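You operate a simulated robot arm through the tools that you are given. There is no shell and no other tool. Be economical: measure what you need, move in short steps, check, and stop when the job is done.

You are at the controls of a simulated robot arm. One attempt, no reset.

## Task
Leak-test the valve in the block, then put it in Holds or Leaks as the gauge says.
Fine: clamp it for the test; pump into the green band only; vent before you free the clamp.

Only the result counts: the job must be done as asked and must still hold three seconds after the hand-in. Knocking over, shifting, dropping, spilling or breaking anything else fails it.

## Robot
A 7-joint arm with a two-finger parallel gripper, fixed in place. Base frame: the origin is at the foot of the arm, x ahead of it, y to its left, z up; the work surface is at about z = 0. Units: mm, degrees, N and s.
With the tool pointing down near the work surface it reaches from about 240 to 620 mm from the base axis. Its first joint turns from -66.0 to 66.0 degrees. Payload 2.6 kg.
The TCP is the grasp point between the finger pads, 30 mm short of the fingertips. In the tool frame z runs along the fingers and y along their closing line. Largest opening 94 mm; finger width 28, thickness 10; the body of the gripper, 50 by 96 mm, starts 55 mm behind the TCP.
Orientation is told as [roll, pitch, yaw] about the base's x, y, z axes, in that order, counted from this pose: with the fingers straight down and closing along the base's y, the tool's x points along the base's -x, its y along +y and its z along -z.

## Interface
- The arm moves only by the tool servo_tool. Its argument "deltas" is a list of rows, each a list of 3 entries, a list of its own where there are three numbers: the finger opening in m, from 0 to 0.094, then the shift along the tool's x, y, z in m, then the turn, a rotation vector about the tool's x, y, z in degrees. In form: [[grip, [dx, dy, dz], [ax, ay, az]], ...]. A call has 1 to 12 rows; each row is the pose to reach, as a shift and turn from the pose commanded when the call began, along the tool's axes at that moment. Each row takes 0.2 s and may step no farther than 50 mm and 8.6 degrees from the row before; otherwise, or with a gripper value out of range, the whole call is refused. A pose out of reach is approached as far as the arm can. The call stops where the force on the tool passes 70 N (or 10 N more than at its start, if that is more) or the arm is blocked; 0.2 s more then pass. Each finger travels about 72 mm/s and halts on what it meets, pressing with about 22 N; the grip force reading is that of the motor and also rises with nothing between the fingers. The clock runs only during rows and for 0.2 s after the last one: add rows that repeat a pose to give the fingers time. It gives the time, the measured TCP pose, the force on the tool (base axes), the opening and the grip force at its end, in the units of the frame above (readings bear some noise), with the torque about the TCP (base axes, N m) and any sound that the robot's microphone picked up, and new pictures: "views" is both (left out), scene, wrist or none.
- Cameras (640 x 400 px; columns grow to the right, rows downward): "scene" is fixed at [36.5, 433.8, 565.3]; the picture's right is [-0.76, -0.65, 0.00], its down [-0.36, 0.43, -0.83] and it looks along [0.54, -0.63, -0.56] (base axes); focal length 356 px, centre (320, 200). "wrist" rides on the gripper at [76, 14, -102] in the tool frame; the picture's right is [-0.18, 0.98, 0.00], its down [-0.75, -0.14, -0.64] and it looks along [-0.63, -0.12, 0.77] (tool axes); focal length 243 px, centre (320, 200).
- point_at(camera, pixels): for up to 12 pixels [column, row] of the newest picture of that camera ("zoom" is the newest enlarged one), the place [x, y, z] in the base frame of the surface seen there, good to about 2 mm. The clock stands still meanwhile.
- close_up(camera, box): a new picture of the part [left, top, right, bottom] of that camera's present view, enlarged. The clock stands still meanwhile.
- job_done(): hands the job in; it is judged then, once.

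Keep the steps short. Do not move on a guess: measure, check each grasp and each placing, and mend mistakes. In all there are 80 turns and 200 pictures (those below and enlarged ones count). Leave the gripper open and the arm clear of the work at the hand-in unless told otherwise, and finish with a single line.

The tools are called after "Call:" by a JSON object that holds its "op" and its "data". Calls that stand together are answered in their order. servo_tool: Moves the arm, as the interface text tells. Its arguments: {"type":"object","properties":{"deltas":{"type":"array","items":{"type":"array"}},"views":{"type":"string","enum":["both","scene","wrist","none"]}},"required":["deltas"]} The other tools are called the same way: point_at (camera, pixels) gives the place of the surface under pixels of a picture; close_up (camera, box) takes an enlarged picture of a part of a camera's view; job_done () hands the job in.

At the start:

```text
t: 0.0
position: [355.0, -161.0, 277.6]
orientation: [-0.1, 0.0, 0.0]
contact_force: [0.1, 0.9, 0.8]
moment: [-0.04, 0.04, 0.01]
width: 94.0
gripper_force: 0.1
```

scene: 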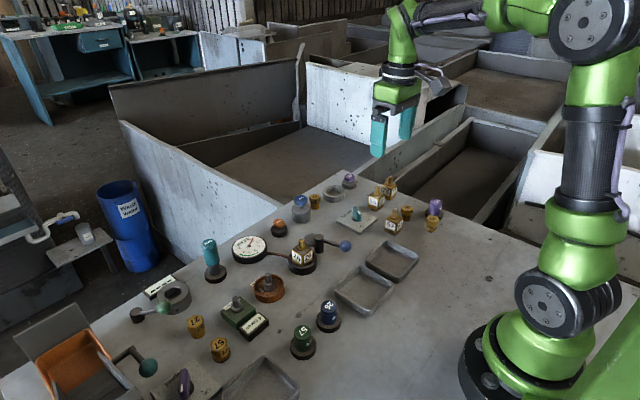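
wrist: 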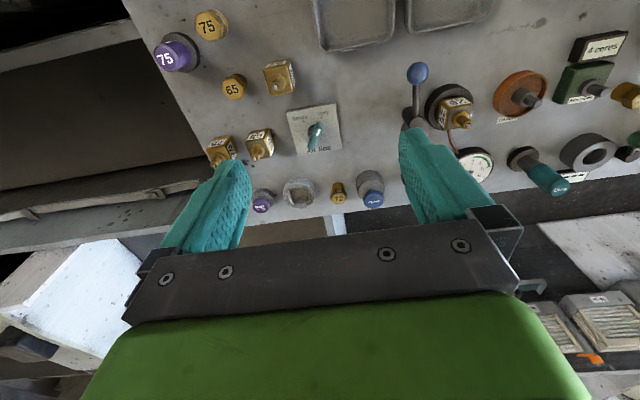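

I start by enlarging the bench areas to identify the controls.

Call:
{"op": "close_up", "data": {"camera": "scene", "box": [190, 160, 450, 322]}}

Call:
{"op": "close_up", "data": {"camera": "scene", "box": [20, 230, 360, 400]}}

Call:
{"op": "close_up", "data": {"camera": "wrist", "box": [380, 20, 640, 220]}}

Call:
{"op": "close_up", "data": {"camera": "wrist", "box": [140, 0, 400, 220]}}

```text
2.46 times, centred on (320, 241) of scene
```

zoom: 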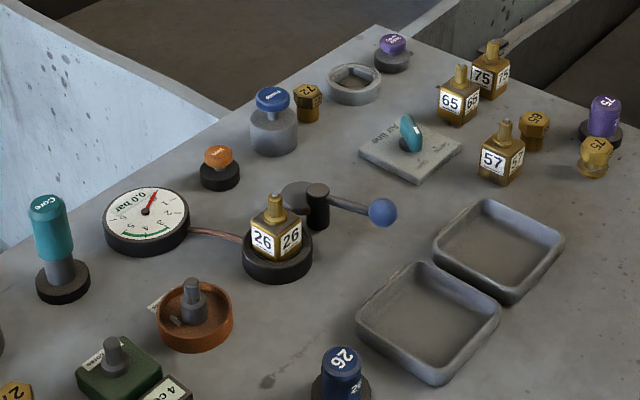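

```text
1.88 times, centred on (190, 315) of scene
```

zoom: 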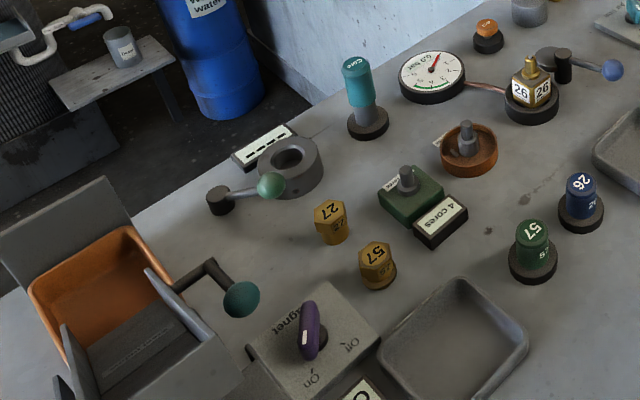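

```text
2.00 times, centred on (510, 120) of wrist
```

zoom: 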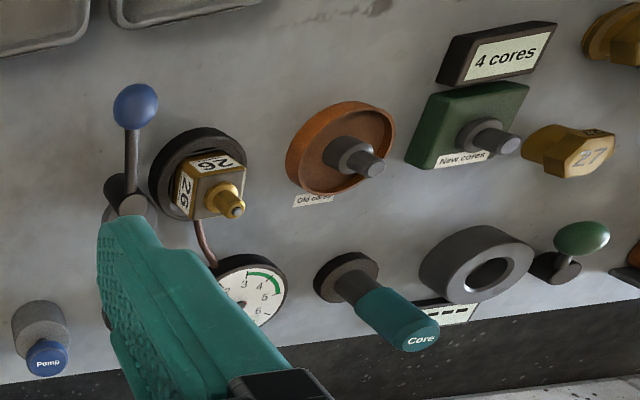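

```text
1.82 times, centred on (270, 110) of wrist
```

zoom: 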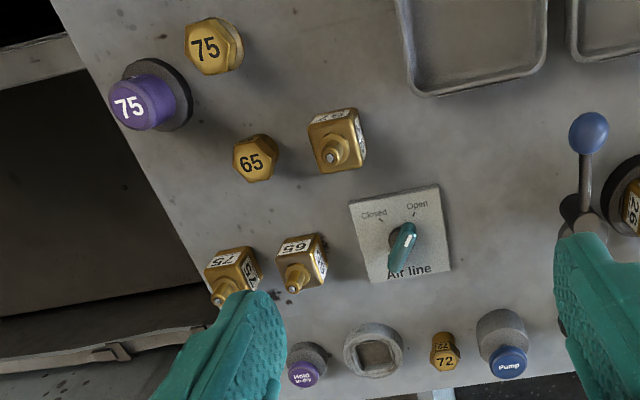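

Now finer looks at the labels: orange button, pump, air line, trays, gauge.

Call:
{"op": "close_up", "data": {"camera": "scene", "box": [225, 190, 325, 252]}}

Call:
{"op": "close_up", "data": {"camera": "scene", "box": [320, 230, 430, 320]}}

Call:
{"op": "close_up", "data": {"camera": "scene", "box": [225, 225, 365, 312]}}

Call:
{"op": "close_up", "data": {"camera": "scene", "box": [320, 165, 420, 240]}}

Call:
{"op": "close_up", "data": {"camera": "scene", "box": [130, 330, 320, 400]}}

Call:
{"op": "point_at", "data": {"camera": "scene", "pixels": [[345, 246], [320, 238], [301, 243], [303, 257], [279, 224], [300, 200], [356, 213], [249, 245], [366, 290], [391, 260], [323, 262], [290, 270]]}}

```text
6.40 times, centred on (275, 221) of scene
```

zoom: 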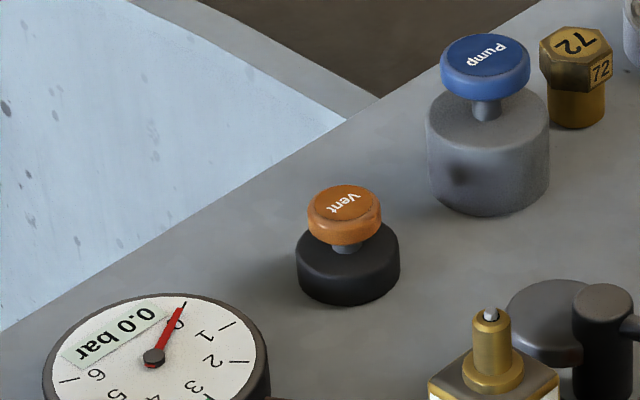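

```text
4.44 times, centred on (375, 275) of scene
```

zoom: 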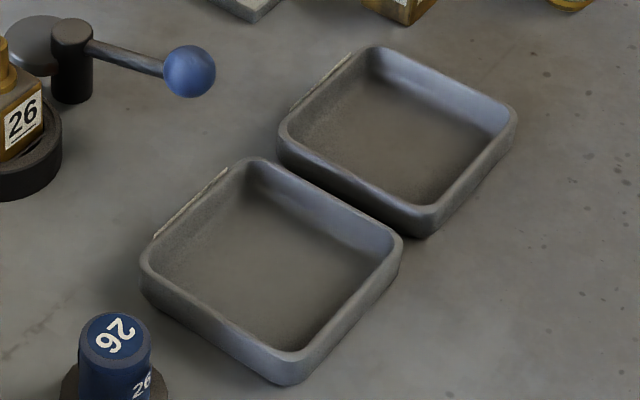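

```text
4.57 times, centred on (295, 268) of scene
```

zoom: 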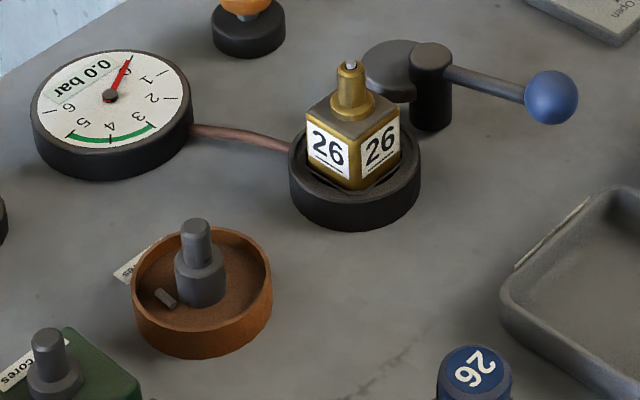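

```text
5.33 times, centred on (370, 202) of scene
```

zoom: 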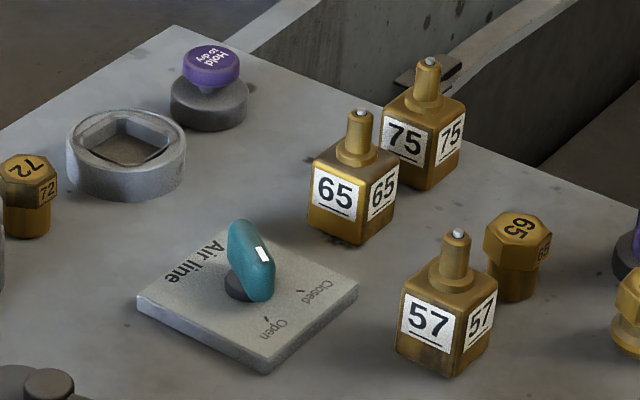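

```text
3.37 times, centred on (225, 365) of scene
```

zoom: 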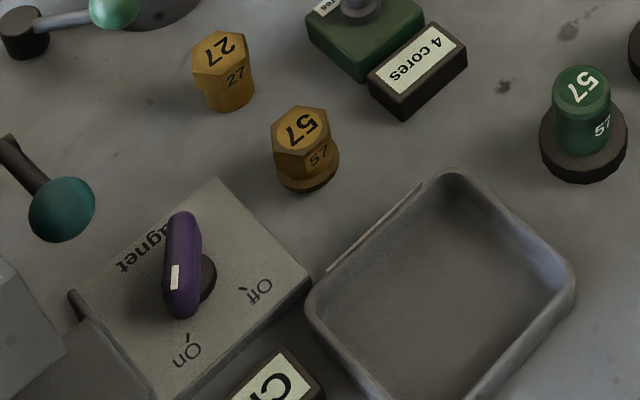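

```text
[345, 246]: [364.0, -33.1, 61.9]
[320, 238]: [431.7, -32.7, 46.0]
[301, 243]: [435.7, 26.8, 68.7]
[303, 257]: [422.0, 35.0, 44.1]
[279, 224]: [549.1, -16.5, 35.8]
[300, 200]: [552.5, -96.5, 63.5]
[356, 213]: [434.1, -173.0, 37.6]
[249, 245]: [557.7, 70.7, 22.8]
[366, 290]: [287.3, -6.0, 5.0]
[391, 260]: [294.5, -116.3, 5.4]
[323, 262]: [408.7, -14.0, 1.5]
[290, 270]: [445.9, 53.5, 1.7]
```

Orange is Vent, blue is Pump, the lever with the blue ball beside the block looks like the clamp. I measure the lever, disc, knob and buttons.

Call:
{"op": "point_at", "data": {"camera": "scene", "pixels": [[319, 237], [311, 240], [308, 238], [330, 242], [338, 244], [345, 243], [345, 250], [341, 246], [349, 246], [320, 252], [301, 240], [303, 250]]}}

Call:
{"op": "point_at", "data": {"camera": "wrist", "pixels": [[418, 72], [414, 95], [409, 112], [460, 121], [447, 120], [315, 127], [316, 134], [312, 107], [330, 104], [370, 200], [318, 131], [310, 140]]}}

Call:
{"op": "close_up", "data": {"camera": "wrist", "box": [280, 95, 350, 155]}}

Call:
{"op": "close_up", "data": {"camera": "wrist", "box": [390, 50, 490, 130]}}

```text
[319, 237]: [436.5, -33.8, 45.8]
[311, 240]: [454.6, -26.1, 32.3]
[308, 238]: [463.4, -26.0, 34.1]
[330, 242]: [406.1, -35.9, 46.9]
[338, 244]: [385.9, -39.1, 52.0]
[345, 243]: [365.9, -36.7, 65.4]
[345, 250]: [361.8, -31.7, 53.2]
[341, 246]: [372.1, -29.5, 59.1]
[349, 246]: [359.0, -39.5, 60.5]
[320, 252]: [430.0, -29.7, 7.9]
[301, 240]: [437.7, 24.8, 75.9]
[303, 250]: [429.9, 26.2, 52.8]
```

```text
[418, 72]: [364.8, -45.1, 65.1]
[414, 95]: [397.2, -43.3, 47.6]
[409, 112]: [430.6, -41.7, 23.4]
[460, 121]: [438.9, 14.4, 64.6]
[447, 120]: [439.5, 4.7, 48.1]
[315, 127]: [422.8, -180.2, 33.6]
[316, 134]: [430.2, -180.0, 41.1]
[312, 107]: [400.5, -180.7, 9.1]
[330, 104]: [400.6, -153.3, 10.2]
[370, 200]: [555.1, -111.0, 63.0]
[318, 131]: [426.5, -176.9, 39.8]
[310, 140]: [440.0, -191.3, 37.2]
```

```text
6.67 times, centred on (315, 125) of wrist
```

zoom: 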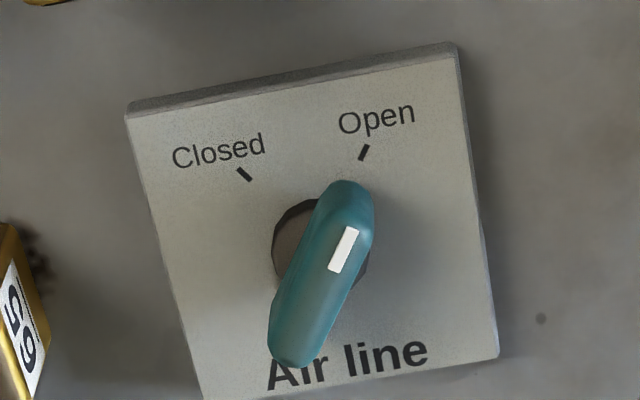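

```text
5.00 times, centred on (440, 90) of wrist
```

zoom: 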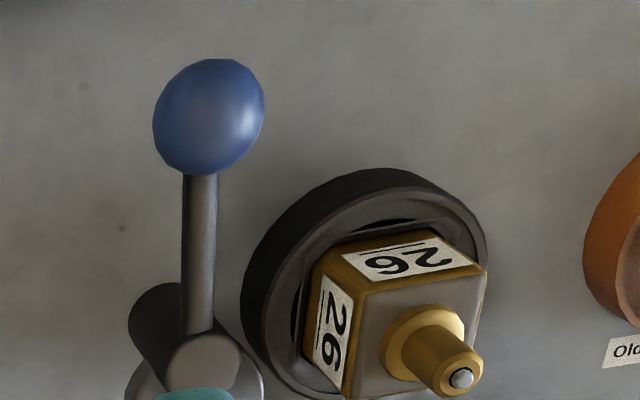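

The air line knob already points to Open. The clamp is an eccentric disc with pivot near (434,-39), ball centre about (369,-41,53). I move above the ball with a 45 mm opening and look again.

Call:
{"op": "servo_tool", "data": {"deltas": [[0.05, [-0.004, 0.035, 0.035], [0, 0, 0]], [0.05, [-0.007, 0.07, 0.07], [0, 0, 0]], [0.045, [-0.011, 0.1, 0.1], [0, 0, 0]], [0.045, [-0.014, 0.12, 0.127], [0, 0, 0]], [0.045, [-0.014, 0.12, 0.127], [0, 0, 0]]]}}

```text
t: 1.2
position: [364.9, -38.4, 151.8]
orientation: [0.1, 0.0, 0.1]
contact_force: [-0.1, -0.2, -0.2]
moment: [0.0, 0.0, -0.01]
width: 45.0
gripper_force: 0.0
```

scene: 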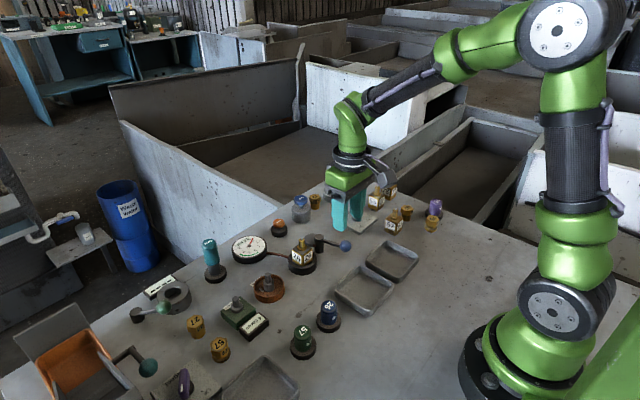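
wrist: 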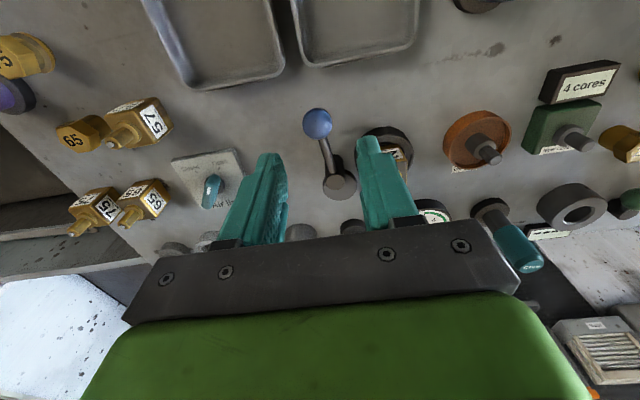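

Now I look closer at the lever from this side.

Call:
{"op": "close_up", "data": {"camera": "wrist", "box": [280, 90, 440, 240]}}

Call:
{"op": "point_at", "data": {"camera": "wrist", "pixels": [[318, 124], [306, 124], [329, 124], [326, 155], [340, 183], [328, 170], [336, 195], [325, 189], [352, 184]]}}

```text
2.67 times, centred on (360, 165) of wrist
```

zoom: 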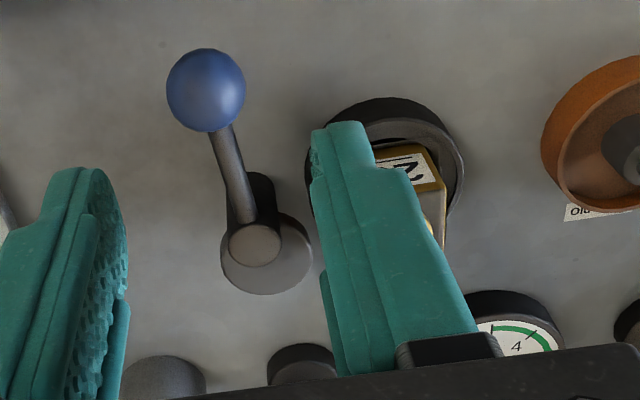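

```text
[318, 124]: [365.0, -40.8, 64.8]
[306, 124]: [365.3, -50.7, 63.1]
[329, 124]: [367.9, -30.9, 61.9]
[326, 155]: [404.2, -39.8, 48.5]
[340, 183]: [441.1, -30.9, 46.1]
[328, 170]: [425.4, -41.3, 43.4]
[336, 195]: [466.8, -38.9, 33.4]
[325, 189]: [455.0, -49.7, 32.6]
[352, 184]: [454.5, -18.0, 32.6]
```

The ball sits between the fingers. I lower 80 mm so that the fingers straddle the ball.

Call:
{"op": "servo_tool", "data": {"deltas": [[0.045, [0, 0, 0.03], [0, 0, 0]], [0.045, [0, 0, 0.06], [0, 0, 0]], [0.045, [0, 0, 0.08], [0, 0, 0]], [0.045, [0, 0, 0.08], [0, 0, 0]]]}}

```text
t: 2.2
position: [367.1, -42.4, 70.1]
orientation: [0.0, 0.0, -0.1]
contact_force: [0.8, 0.1, -0.7]
moment: [-0.03, -0.03, 0.01]
width: 44.8
gripper_force: 0.1
```

scene: 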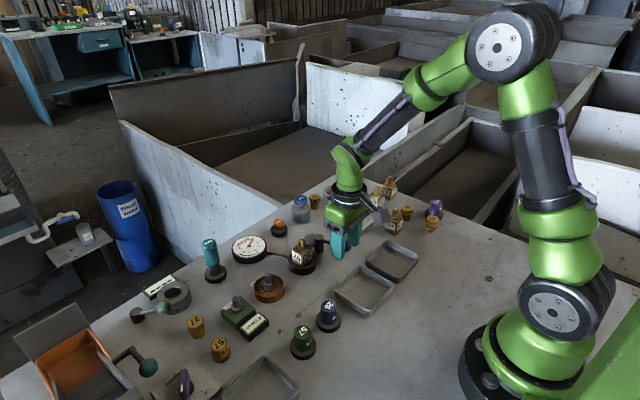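
wrist: 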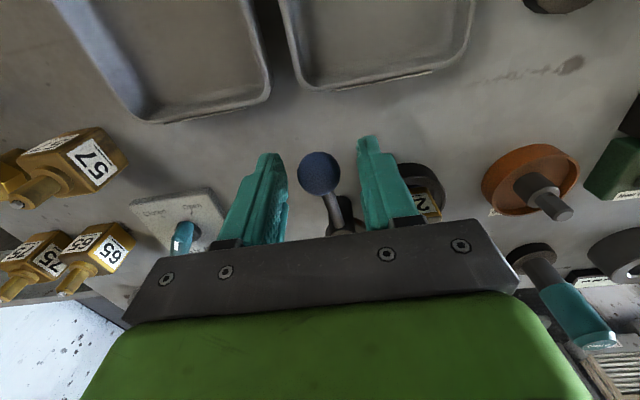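

Now I swing the lever counter-clockwise (ball toward -y) 32° about the pivot, to see how the disc moves.

Call:
{"op": "servo_tool", "data": {"deltas": [[0.034, [0, 0, 0], [0, 0, 0]], [0.034, [-0.0013, -0.0091, 0], [0, 0, -8]], [0.034, [-0.0039, -0.018, 0], [0, 0, -16]], [0.034, [-0.0077, -0.0264, 0], [0, 0, -24]], [0.034, [-0.0127, -0.0342, 0], [0, 0, -32]]]}}

Call:
{"op": "close_up", "data": {"camera": "scene", "box": [230, 200, 400, 306]}}

```text
t: 3.4
position: [381.7, -74.5, 70.2]
orientation: [0.0, 0.0, 32.1]
contact_force: [-0.2, -0.6, 0.0]
moment: [0.0, -0.03, 0.0]
width: 34.1
gripper_force: 0.0
```

scene: 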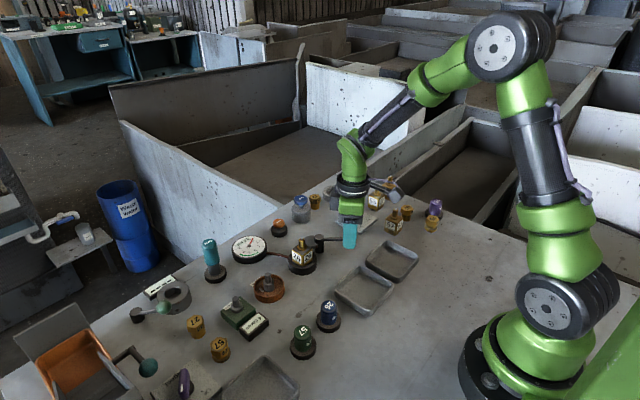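
wrist: 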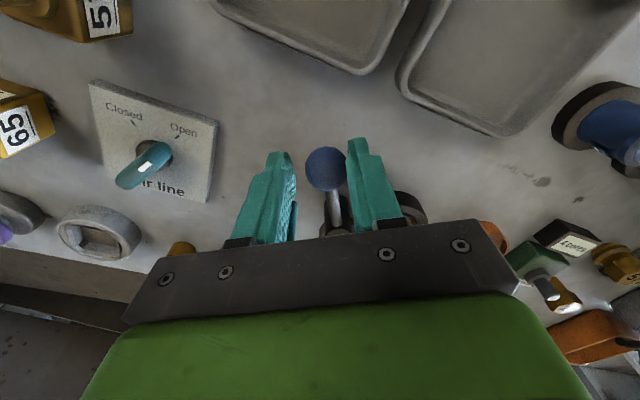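

```text
3.76 times, centred on (315, 253) of scene
```

zoom: 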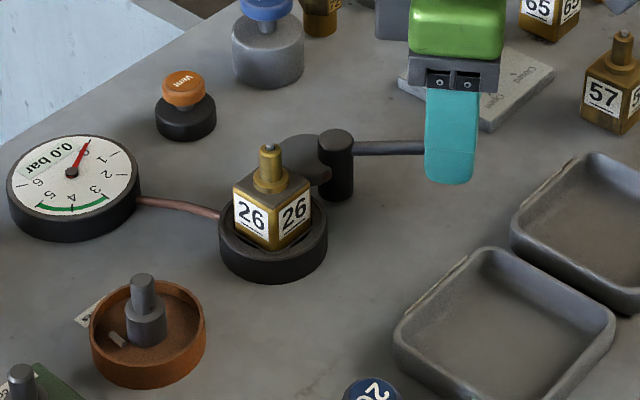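

The disc turns toward the valve as expected. I continue to about 80°.

Call:
{"op": "servo_tool", "data": {"deltas": [[0.034, [-0.0013, -0.0091, 0], [0, 0, -8]], [0.034, [-0.0039, -0.018, 0], [0, 0, -16]], [0.034, [-0.0077, -0.0264, 0], [0, 0, -24]], [0.034, [-0.0127, -0.0342, 0], [0, 0, -32]], [0.034, [-0.0187, -0.0413, 0], [0, 0, -40]], [0.034, [-0.0255, -0.0474, 0], [0, 0, -48]]]}}

Call:
{"op": "close_up", "data": {"camera": "scene", "box": [230, 200, 400, 306]}}

```text
t: 4.8
position: [427.4, -103.0, 71.0]
orientation: [0.0, 0.0, 80.2]
contact_force: [-0.8, -0.3, -0.9]
moment: [0.01, 0.02, 0.02]
width: 34.3
gripper_force: 0.4
```

scene: 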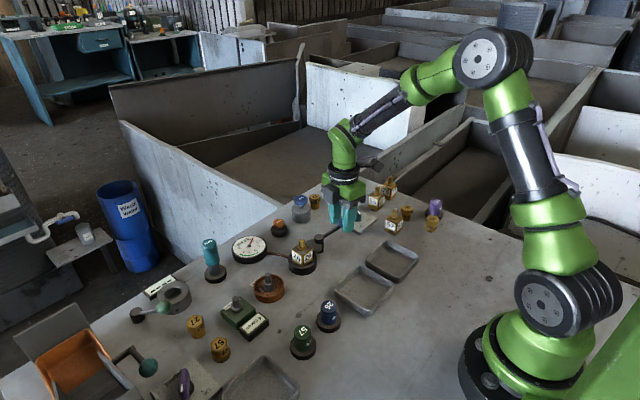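
wrist: 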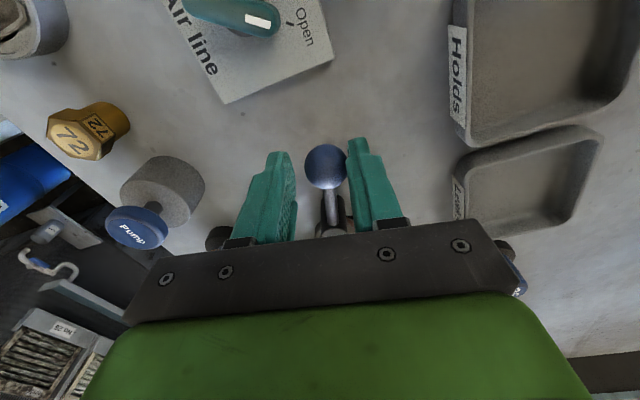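

```text
3.76 times, centred on (315, 253) of scene
```

zoom: 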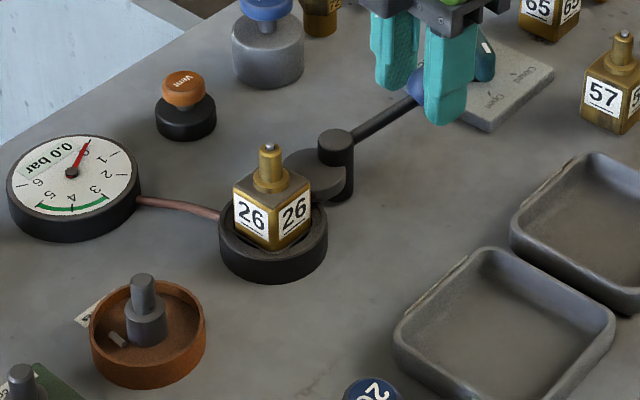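

Tray labels seen: Holds is the -y tray, Leaks the other. The disc is nearly at the valve; I go on until resistance, watching forces.

Call:
{"op": "servo_tool", "data": {"deltas": [[0.034, [-0.0006, -0.0046, 0], [0, 0, -4]], [0.034, [-0.0013, -0.0091, 0], [0, 0, -8]], [0.034, [-0.0025, -0.0136, 0], [0, 0, -12]], [0.034, [-0.0039, -0.018, 0], [0, 0, -16]]]}}

Call:
{"op": "close_up", "data": {"camera": "scene", "box": [230, 200, 400, 306]}}

```text
t: 5.8
position: [441.9, -100.5, 70.5]
orientation: [0.4, -0.2, 95.9]
contact_force: [-19.1, 7.1, 2.4]
moment: [0.16, 0.35, -0.3]
width: 44.4
gripper_force: 8.9
```

scene: 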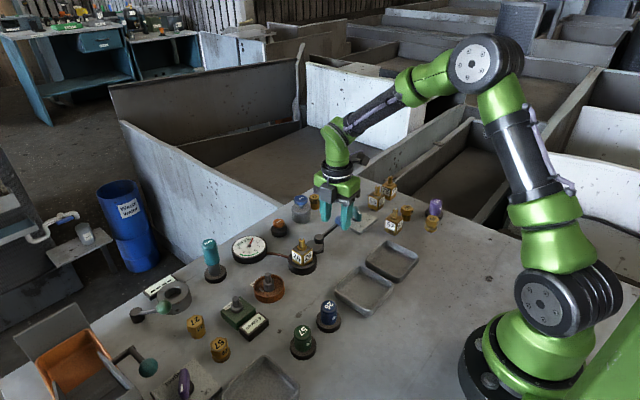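
wrist: 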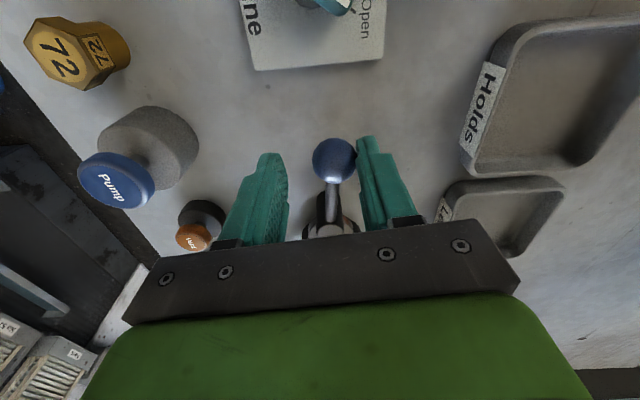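

```text
3.76 times, centred on (315, 253) of scene
```

zoom: 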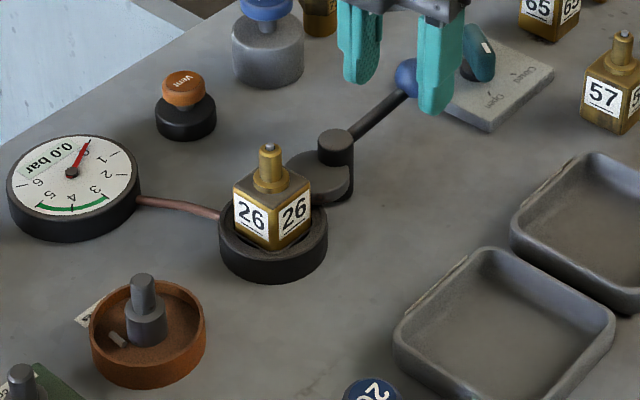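

The fingers were forced open: the lever resists with ~20 N. I measure where the ball is and how the disc meets the valve.

Call:
{"op": "point_at", "data": {"camera": "wrist", "pixels": [[333, 158], [333, 197], [335, 225]]}}

Call:
{"op": "close_up", "data": {"camera": "wrist", "box": [270, 130, 420, 240]}}

Call:
{"op": "close_up", "data": {"camera": "scene", "box": [285, 230, 345, 275]}}

```text
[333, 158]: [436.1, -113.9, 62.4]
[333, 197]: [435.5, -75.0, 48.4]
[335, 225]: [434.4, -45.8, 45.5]
```

```text
3.64 times, centred on (345, 185) of wrist
```

zoom: 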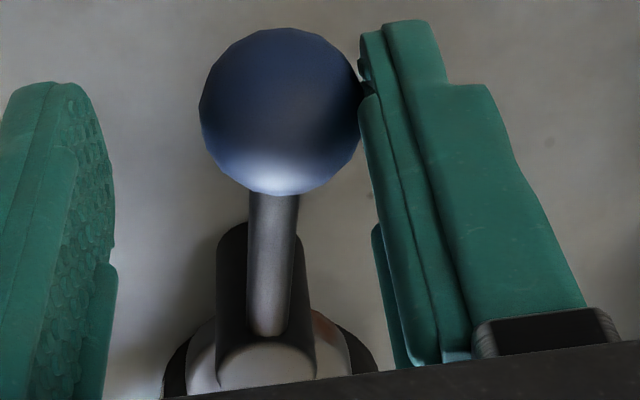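

```text
8.89 times, centred on (315, 252) of scene
```

zoom: 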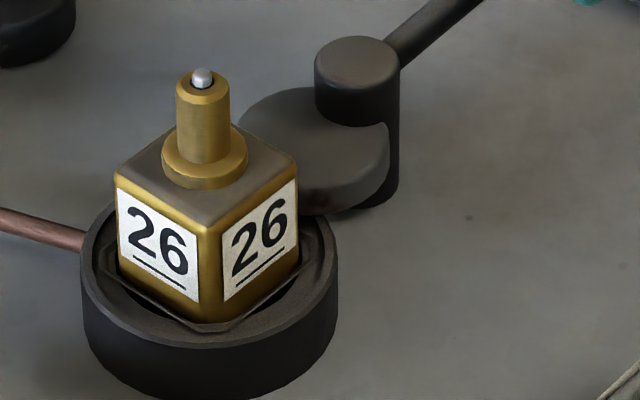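

The lever is at ~90° with the disc against the valve face: a firm stop. I release, raise, and check it stays.

Call:
{"op": "servo_tool", "data": {"deltas": [[0.06, [0, 0, 0], [0, 0, 0]], [0.06, [0, 0, 0], [0, 0, 0]], [0.06, [0, 0, -0.03], [0, 0, 0]], [0.06, [0, 0, -0.07], [0, 0, 0]], [0.06, [0, 0, -0.11], [0, 0, 0]], [0.06, [0, 0, -0.11], [0, 0, 0]]]}}

Call:
{"op": "close_up", "data": {"camera": "scene", "box": [230, 200, 400, 306]}}

```text
t: 7.2
position: [443.2, -100.7, 183.0]
orientation: [-0.1, 0.0, 96.0]
contact_force: [-0.1, 0.4, -0.2]
moment: [0.0, 0.0, 0.01]
width: 60.1
gripper_force: 0.1
```

scene: 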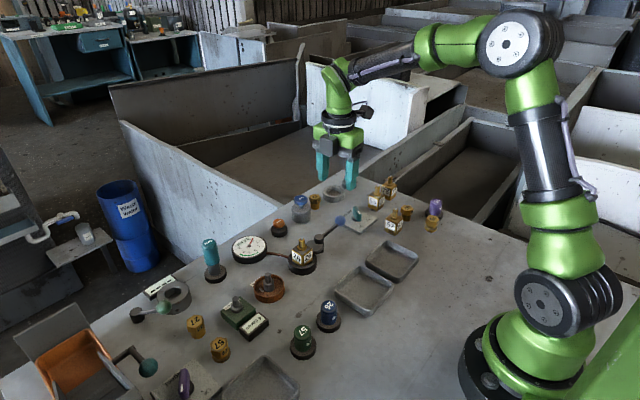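
wrist: 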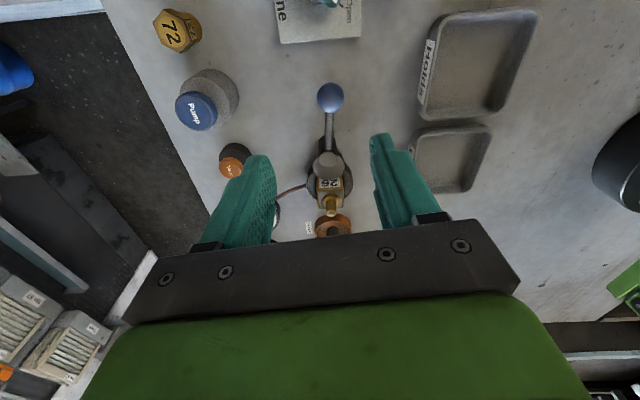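

```text
3.76 times, centred on (315, 253) of scene
```

zoom: 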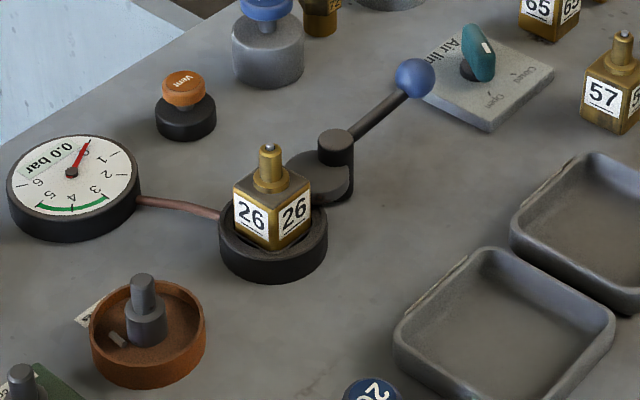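

Lever stays. I measure pump, vent tops, and the ball again.

Call:
{"op": "point_at", "data": {"camera": "wrist", "pixels": [[330, 98], [196, 111], [187, 112], [206, 110], [231, 169], [326, 158]]}}

Call:
{"op": "point_at", "data": {"camera": "scene", "pixels": [[300, 200], [294, 200], [306, 200], [300, 203], [300, 197], [279, 222], [273, 221], [284, 221], [341, 221]]}}

```text
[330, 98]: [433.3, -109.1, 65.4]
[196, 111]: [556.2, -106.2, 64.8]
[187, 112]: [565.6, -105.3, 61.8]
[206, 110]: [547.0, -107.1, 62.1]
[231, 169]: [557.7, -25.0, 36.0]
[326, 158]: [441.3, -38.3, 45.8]
```

```text
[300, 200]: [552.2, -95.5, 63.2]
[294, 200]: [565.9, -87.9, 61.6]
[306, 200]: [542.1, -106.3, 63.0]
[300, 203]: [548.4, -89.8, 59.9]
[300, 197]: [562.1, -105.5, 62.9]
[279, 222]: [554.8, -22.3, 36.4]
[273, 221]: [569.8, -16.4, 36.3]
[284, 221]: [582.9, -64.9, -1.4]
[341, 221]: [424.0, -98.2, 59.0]
```

Pump top centre ≈ (556,-100,63), vent ≈ (556,-20,36). I close the fingers and go above the pump, tips at ~85 mm.

Call:
{"op": "servo_tool", "data": {"deltas": [[0.04, [0.003, -0.035, 0], [0, 0, 0]], [0.02, [0.007, -0.075, 0], [0, 0, 0]], [0.0, [0.0104, -0.1085, 0.02], [0, 0, 0]], [0.0, [0.0104, -0.1085, 0.06], [0, 0, 0]], [0.0, [0.0104, -0.1085, 0.065], [0, 0, 0]], [0.0, [0.0104, -0.1085, 0.065], [0, 0, 0]]]}}

Call:
{"op": "close_up", "data": {"camera": "scene", "box": [220, 140, 380, 270]}}

```text
t: 8.6
position: [555.0, -99.8, 114.6]
orientation: [0.0, 0.0, 96.0]
contact_force: [-0.4, 0.5, 0.1]
moment: [0.01, 0.01, -0.03]
width: 0.2
gripper_force: 22.2
```

scene: 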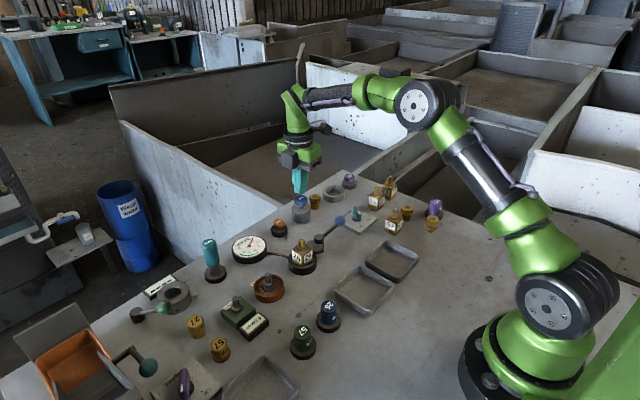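
wrist: 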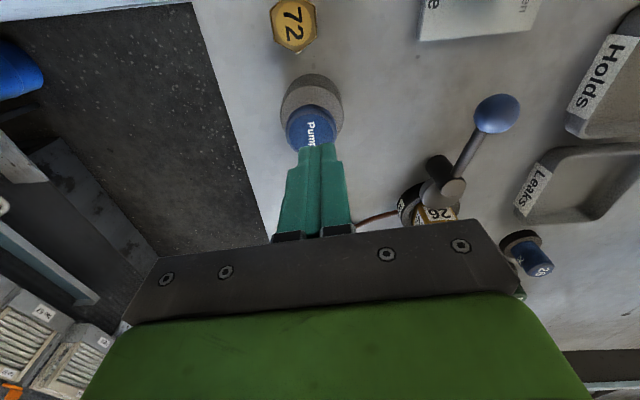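

```text
3.08 times, centred on (300, 205) of scene
```

zoom: 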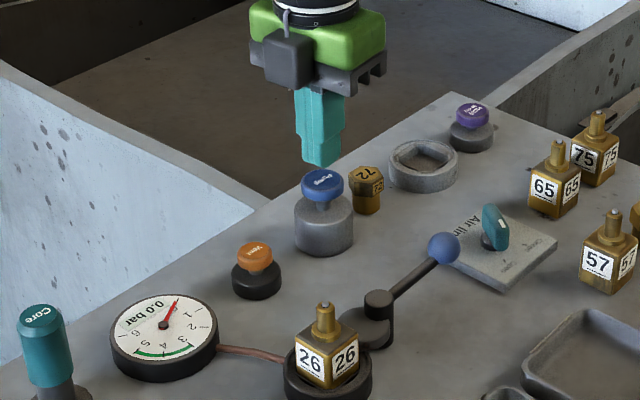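

Tips are at ~85 mm, the button at 63. First a short shallow stroke (to tip z ≈ 58), and back, then read the gauge.

Call:
{"op": "servo_tool", "data": {"deltas": [[0.0, [0, 0, 0.012], [0, 0, 0]], [0.0, [0, 0, 0.02], [0, 0, 0]], [0.0, [0, 0, 0.026], [0, 0, 0]], [0.0, [0, 0, 0.015], [0, 0, 0]]], "views": "none"}}

Call:
{"op": "close_up", "data": {"camera": "scene", "box": [220, 170, 330, 270]}}

```text
t: 9.6
position: [555.5, -101.3, 100.3]
orientation: [0.0, -0.1, 96.1]
contact_force: [0.3, -0.4, 0.5]
moment: [0.03, 0.0, 0.03]
width: 0.0
gripper_force: 22.4
```

```text
4.00 times, centred on (275, 220) of scene
```

zoom: 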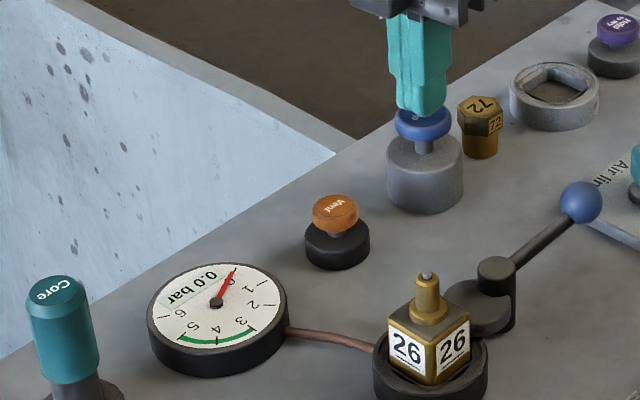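

Still 0.0 bar. A deeper stroke, 5 mm more, one press.

Call:
{"op": "servo_tool", "data": {"deltas": [[0.0, [0, 0, 0.009], [0, 0, 0]], [0.0, [0, 0, 0.017], [0, 0, 0]], [0.0, [0, 0, 0.017], [0, 0, 0]]], "views": "none"}}

Call:
{"op": "close_up", "data": {"camera": "scene", "box": [220, 170, 330, 270]}}

```text
t: 10.4
position: [556.5, -99.9, 84.1]
orientation: [-0.1, 0.0, 96.0]
contact_force: [1.6, 0.7, 4.0]
moment: [0.01, -0.05, -0.04]
width: 0.3
gripper_force: 22.1
```

```text
4.00 times, centred on (275, 220) of scene
```

zoom: 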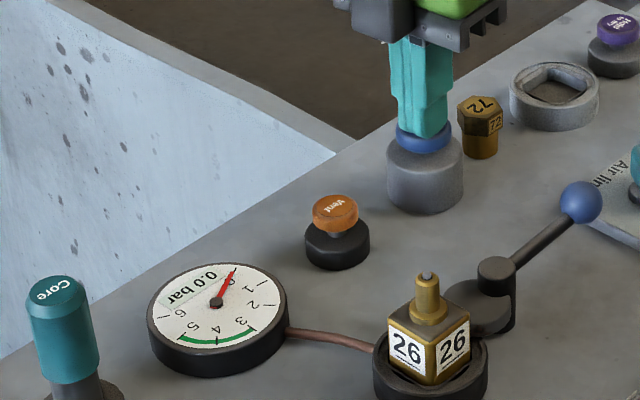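

Tip at 54, 4 N, button nearly down, still 0.0 bar. I press 3 mm more.

Call:
{"op": "servo_tool", "data": {"deltas": [[0.0, [0, 0, 0.003], [0, 0, 0]]], "views": "none"}}

Call:
{"op": "close_up", "data": {"camera": "scene", "box": [220, 170, 330, 270]}}

```text
t: 10.8
position: [556.2, -100.5, 81.8]
orientation: [0.1, -0.1, 96.0]
contact_force: [0.5, -1.8, 7.3]
moment: [-0.02, 0.0, 0.04]
width: 0.0
gripper_force: 21.8
heard: click
```

```text
4.00 times, centred on (275, 220) of scene
```

zoom: 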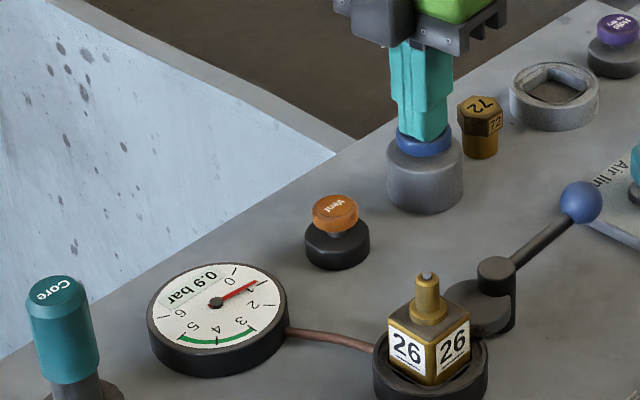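

Click heard: 0.9 bar at a click. I release to see whether it is per stroke.

Call:
{"op": "servo_tool", "data": {"deltas": [[0.0, [0, 0, -0.009], [0, 0, 0]], [0.0, [0, 0, -0.015], [0, 0, 0]]], "views": "none"}}

Call:
{"op": "close_up", "data": {"camera": "scene", "box": [220, 220, 280, 270]}}

```text
t: 11.4
position: [554.8, -99.5, 95.8]
orientation: [0.0, 0.0, 96.0]
contact_force: [-0.2, -0.7, -0.6]
moment: [0.04, 0.01, -0.03]
width: 0.0
gripper_force: 22.0
```

```text
8.00 times, centred on (250, 245) of scene
```

zoom: 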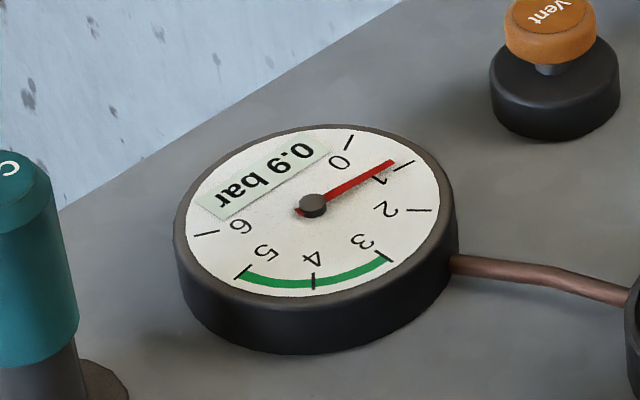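

0.9 bar per stroke, band 3–5. Two more strokes, then check.

Call:
{"op": "servo_tool", "data": {"deltas": [[0.0, [0, 0, 0.01], [0, 0, 0]], [0.0, [0, 0, 0.0155], [0, 0, 0]], [0.0, [0, 0, 0.0155], [0, 0, 0]], [0.0, [0, 0, 0.005], [0, 0, 0]], [0.0, [0, 0, 0.0], [0, 0, 0]], [0.0, [0, 0, 0.01], [0, 0, 0]], [0.0, [0, 0, 0.0155], [0, 0, 0]], [0.0, [0, 0, 0.0155], [0, 0, 0]], [0.0, [0, 0, 0.005], [0, 0, 0]], [0.0, [0, 0, 0.0], [0, 0, 0]]], "views": "none"}}

Call:
{"op": "close_up", "data": {"camera": "scene", "box": [220, 220, 280, 270]}}

```text
t: 13.6
position: [555.0, -98.7, 96.7]
orientation: [0.1, -0.1, 96.0]
contact_force: [-0.3, 0.9, 0.1]
moment: [-0.02, -0.03, -0.01]
width: 0.0
gripper_force: 21.9
heard: click, click
```

```text
8.00 times, centred on (250, 245) of scene
```

zoom: 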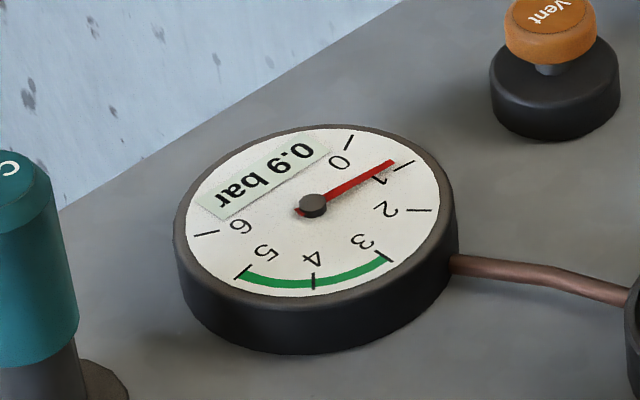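

Two clicks but the gauge still shows 0.9. I wait one row with a fresh scene picture before any further stroke.

Call:
{"op": "servo_tool", "data": {"deltas": [[0.0, [0, 0, 0], [0, 0, 0]]], "views": "scene"}}

Call:
{"op": "close_up", "data": {"camera": "scene", "box": [220, 170, 330, 270]}}

```text
t: 14.0
position: [553.4, -100.3, 95.9]
orientation: [0.0, 0.1, 96.1]
contact_force: [0.0, -0.6, -0.3]
moment: [-0.02, 0.0, 0.04]
width: 0.1
gripper_force: 21.8
```

scene: 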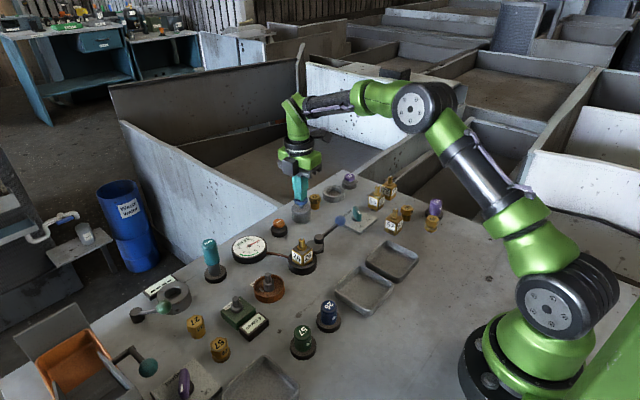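

```text
4.00 times, centred on (275, 220) of scene
```

zoom: 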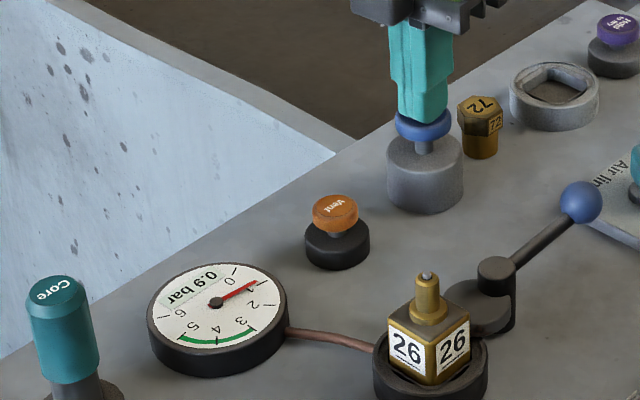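

Steady at 0.9. One stroke, watching the gauge at the bottom.

Call:
{"op": "servo_tool", "data": {"deltas": [[0.0, [0, 0, 0.01], [0, 0, 0]], [0.0, [0, 0, 0.0155], [0, 0, 0]]], "views": "none"}}

Call:
{"op": "close_up", "data": {"camera": "scene", "box": [220, 170, 330, 270]}}

```text
t: 14.6
position: [554.5, -98.8, 82.3]
orientation: [0.1, 0.1, 95.9]
contact_force: [-3.3, -1.0, 6.2]
moment: [-0.05, 0.07, -0.03]
width: 0.0
gripper_force: 22.3
heard: click
```

```text
4.00 times, centred on (275, 220) of scene
```

zoom: 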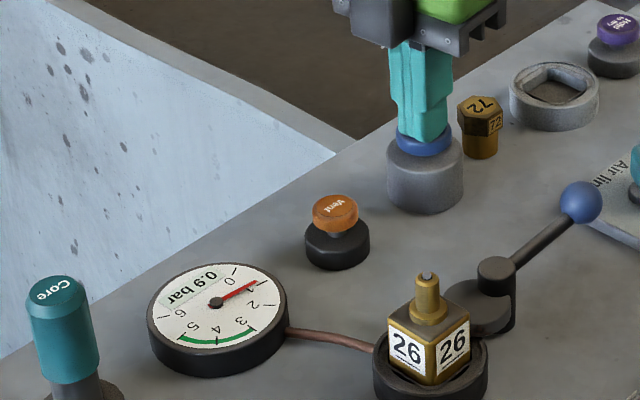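

The strokes no longer add anything: it looks as if the seal is capped, so the clamp may not be fully tight. I'll do it cleanly: vent, tighten the clamp, pump again. First to above Vent.

Call:
{"op": "servo_tool", "data": {"deltas": [[0.0, [0, 0, -0.015], [0, 0, 0]], [0.0, [0, 0, -0.03], [0, 0, 0]], [0.0, [-0.04, -0.0042, -0.03], [0, 0, 0]], [0.0, [-0.0796, -0.0084, -0.03], [0, 0, 0]], [0.0, [-0.0796, -0.0084, -0.01], [0, 0, 0]], [0.0, [-0.0796, -0.0084, 0.009], [0, 0, 0]], [0.0, [-0.0796, -0.0084, 0.009], [0, 0, 0]]]}}

Call:
{"op": "close_up", "data": {"camera": "scene", "box": [220, 170, 330, 270]}}

```text
t: 16.2
position: [551.5, -20.7, 72.6]
orientation: [0.0, 0.1, 96.0]
contact_force: [-0.1, -0.8, 0.6]
moment: [-0.01, 0.02, 0.01]
width: 0.1
gripper_force: 21.8
```

scene: 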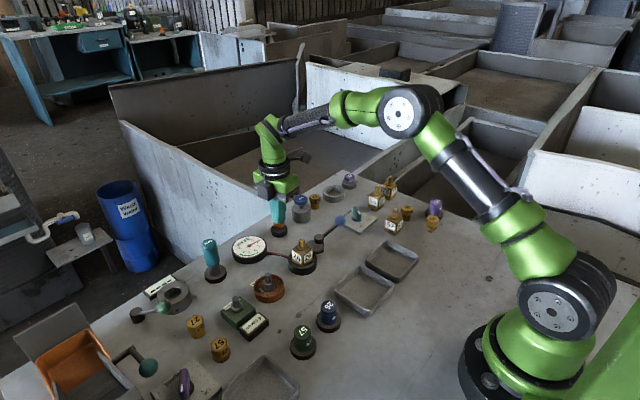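
wrist: 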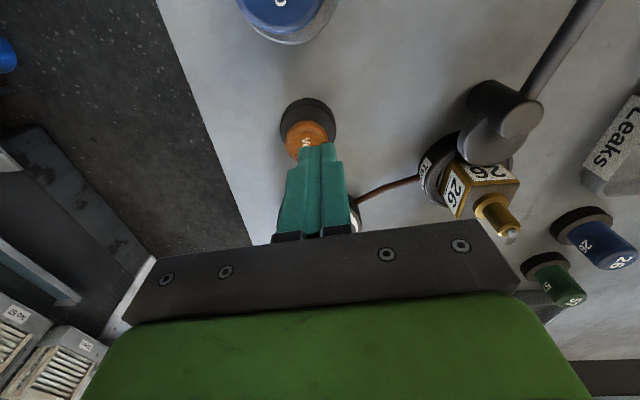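

```text
4.00 times, centred on (275, 220) of scene
```

zoom: 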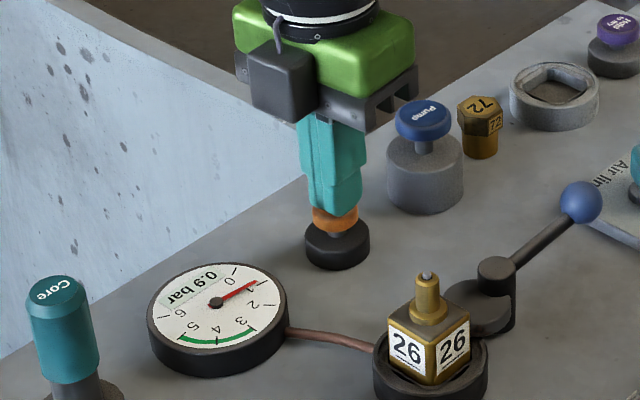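

Over Vent, tips at 42. I press down in small steps until it responds.

Call:
{"op": "servo_tool", "data": {"deltas": [[0.0, [0, 0, 0.008], [0, 0, 0]], [0.0, [0, 0, 0.012], [0, 0, 0]], [0.0, [0, 0, 0.014], [0, 0, 0]], [0.0, [0, 0, 0.014], [0, 0, 0]], [0.0, [0, 0, 0.014], [0, 0, 0]]], "views": "none"}}

Call:
{"op": "close_up", "data": {"camera": "scene", "box": [220, 170, 330, 270]}}

```text
t: 17.4
position: [555.7, -20.6, 59.2]
orientation: [-0.1, 0.0, 96.1]
contact_force: [-8.2, -1.9, 17.8]
moment: [-0.09, 0.24, -0.11]
width: 0.1
gripper_force: 22.3
heard: click
```

```text
4.00 times, centred on (275, 220) of scene
```

zoom: 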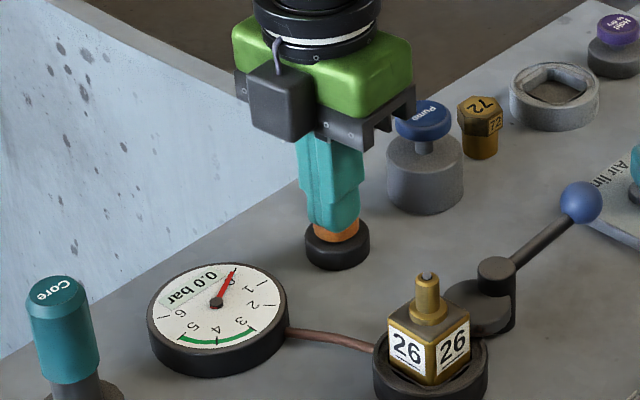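

Vented to 0.0. Now I raise, turn the hand back to yaw 0 and go to the -x side of the ball for a firmer push.

Call:
{"op": "servo_tool", "data": {"deltas": [[0.0, [0, 0, -0.04], [0, 0, 0]], [0.0, [0, 0, -0.08], [0, 0, 8]], [0.0, [0.006, 0.015, -0.092], [0, 0, 16.5]], [0.0, [0.0135, 0.033, -0.092], [0, 0, 25]], [0.0, [0.0202, 0.049, -0.092], [0, 0, 33.5]], [0.0, [0.027, 0.065, -0.092], [0, 0, 42]], [0.0, [0.034, 0.082, -0.092], [0, 0, 50.5]], [0.0, [0.04, 0.098, -0.092], [0, 0, 59]], [0.0, [0.047, 0.114, -0.092], [0, 0, 67.5]], [0.0, [0.054, 0.13, -0.092], [0, 0, 76]], [0.0, [0.0606, 0.147, -0.092], [0, 0, 84.5]], [0.0, [0.0673, 0.1629, -0.092], [0, 0, 92]]], "views": "none"}}

Call:
{"op": "servo_tool", "data": {"deltas": [[0.0, [0, 0, 0.02], [0, 0, 4]], [0.0, [0, 0, 0.05], [0, 0, 4]], [0.0, [0, 0, 0.08], [0, 0, 4]], [0.0, [0, 0, 0.08], [0, 0, 4]]]}}

```text
t: 20.0
position: [400.3, -103.1, 150.4]
orientation: [0.1, 0.0, 3.9]
contact_force: [-0.6, 0.3, 0.1]
moment: [-0.01, 0.01, -0.03]
width: 0.0
gripper_force: 21.9
```

```text
t: 21.0
position: [397.8, -102.0, 72.3]
orientation: [0.1, 0.0, 0.0]
contact_force: [0.4, 0.6, -1.1]
moment: [0.0, 0.02, 0.03]
width: 0.0
gripper_force: 22.0
```

scene: 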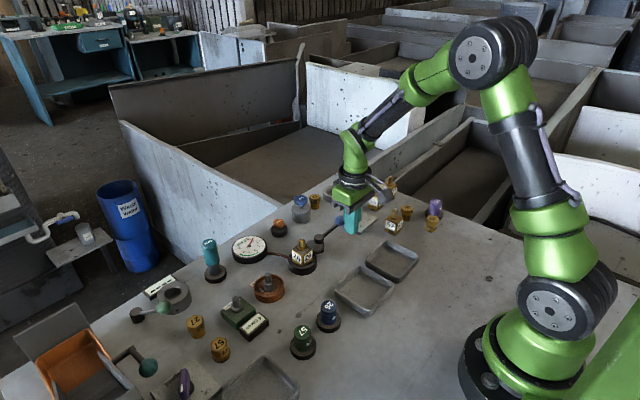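
wrist: 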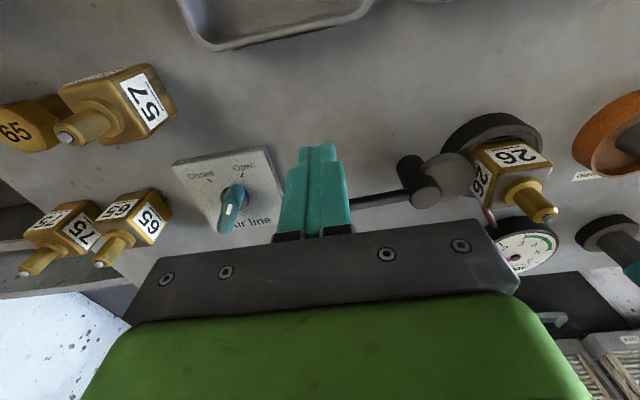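

In place. I push slowly in +x and watch the force.

Call:
{"op": "servo_tool", "data": {"deltas": [[0.0, [-0.004, 0, 0], [0, 0, 0]], [0.0, [-0.007, 0, 0], [0, 0, 0]], [0.0, [-0.01, 0, 0], [0, 0, 0]], [0.0, [-0.012, 0, 0], [0, 0, 0]], [0.0, [-0.014, 0, 0], [0, 0, 0]], [0.0, [-0.016, 0, 0], [0, 0, 0]]], "views": "wrist"}}

Call:
{"op": "close_up", "data": {"camera": "scene", "box": [280, 205, 370, 275]}}

```text
t: 22.4
position: [408.0, -102.2, 67.3]
orientation: [0.5, 1.3, -0.6]
contact_force: [-57.6, 2.0, 29.7]
moment: [-0.06, 0.38, -0.1]
width: 0.0
gripper_force: 21.5
```

wrist: 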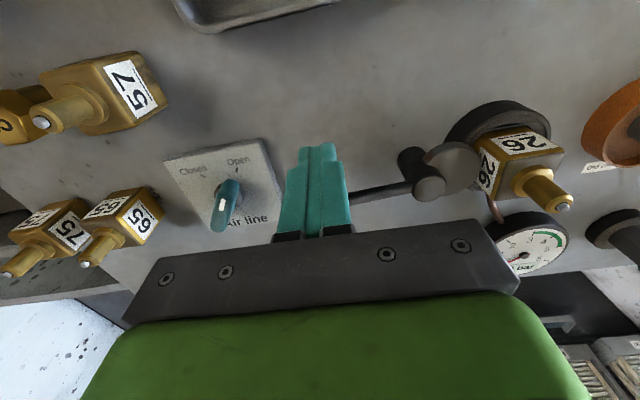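

```text
5.71 times, centred on (325, 240) of scene
```

zoom: 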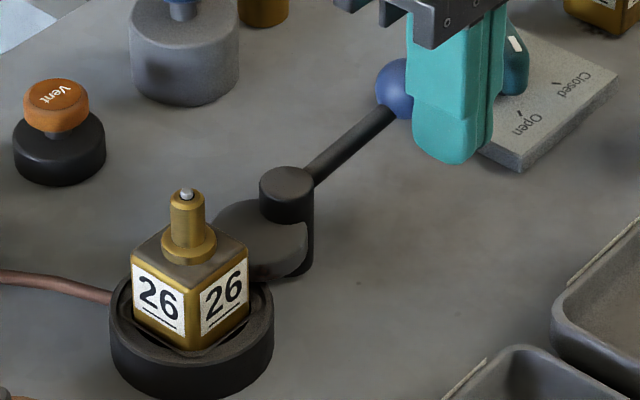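

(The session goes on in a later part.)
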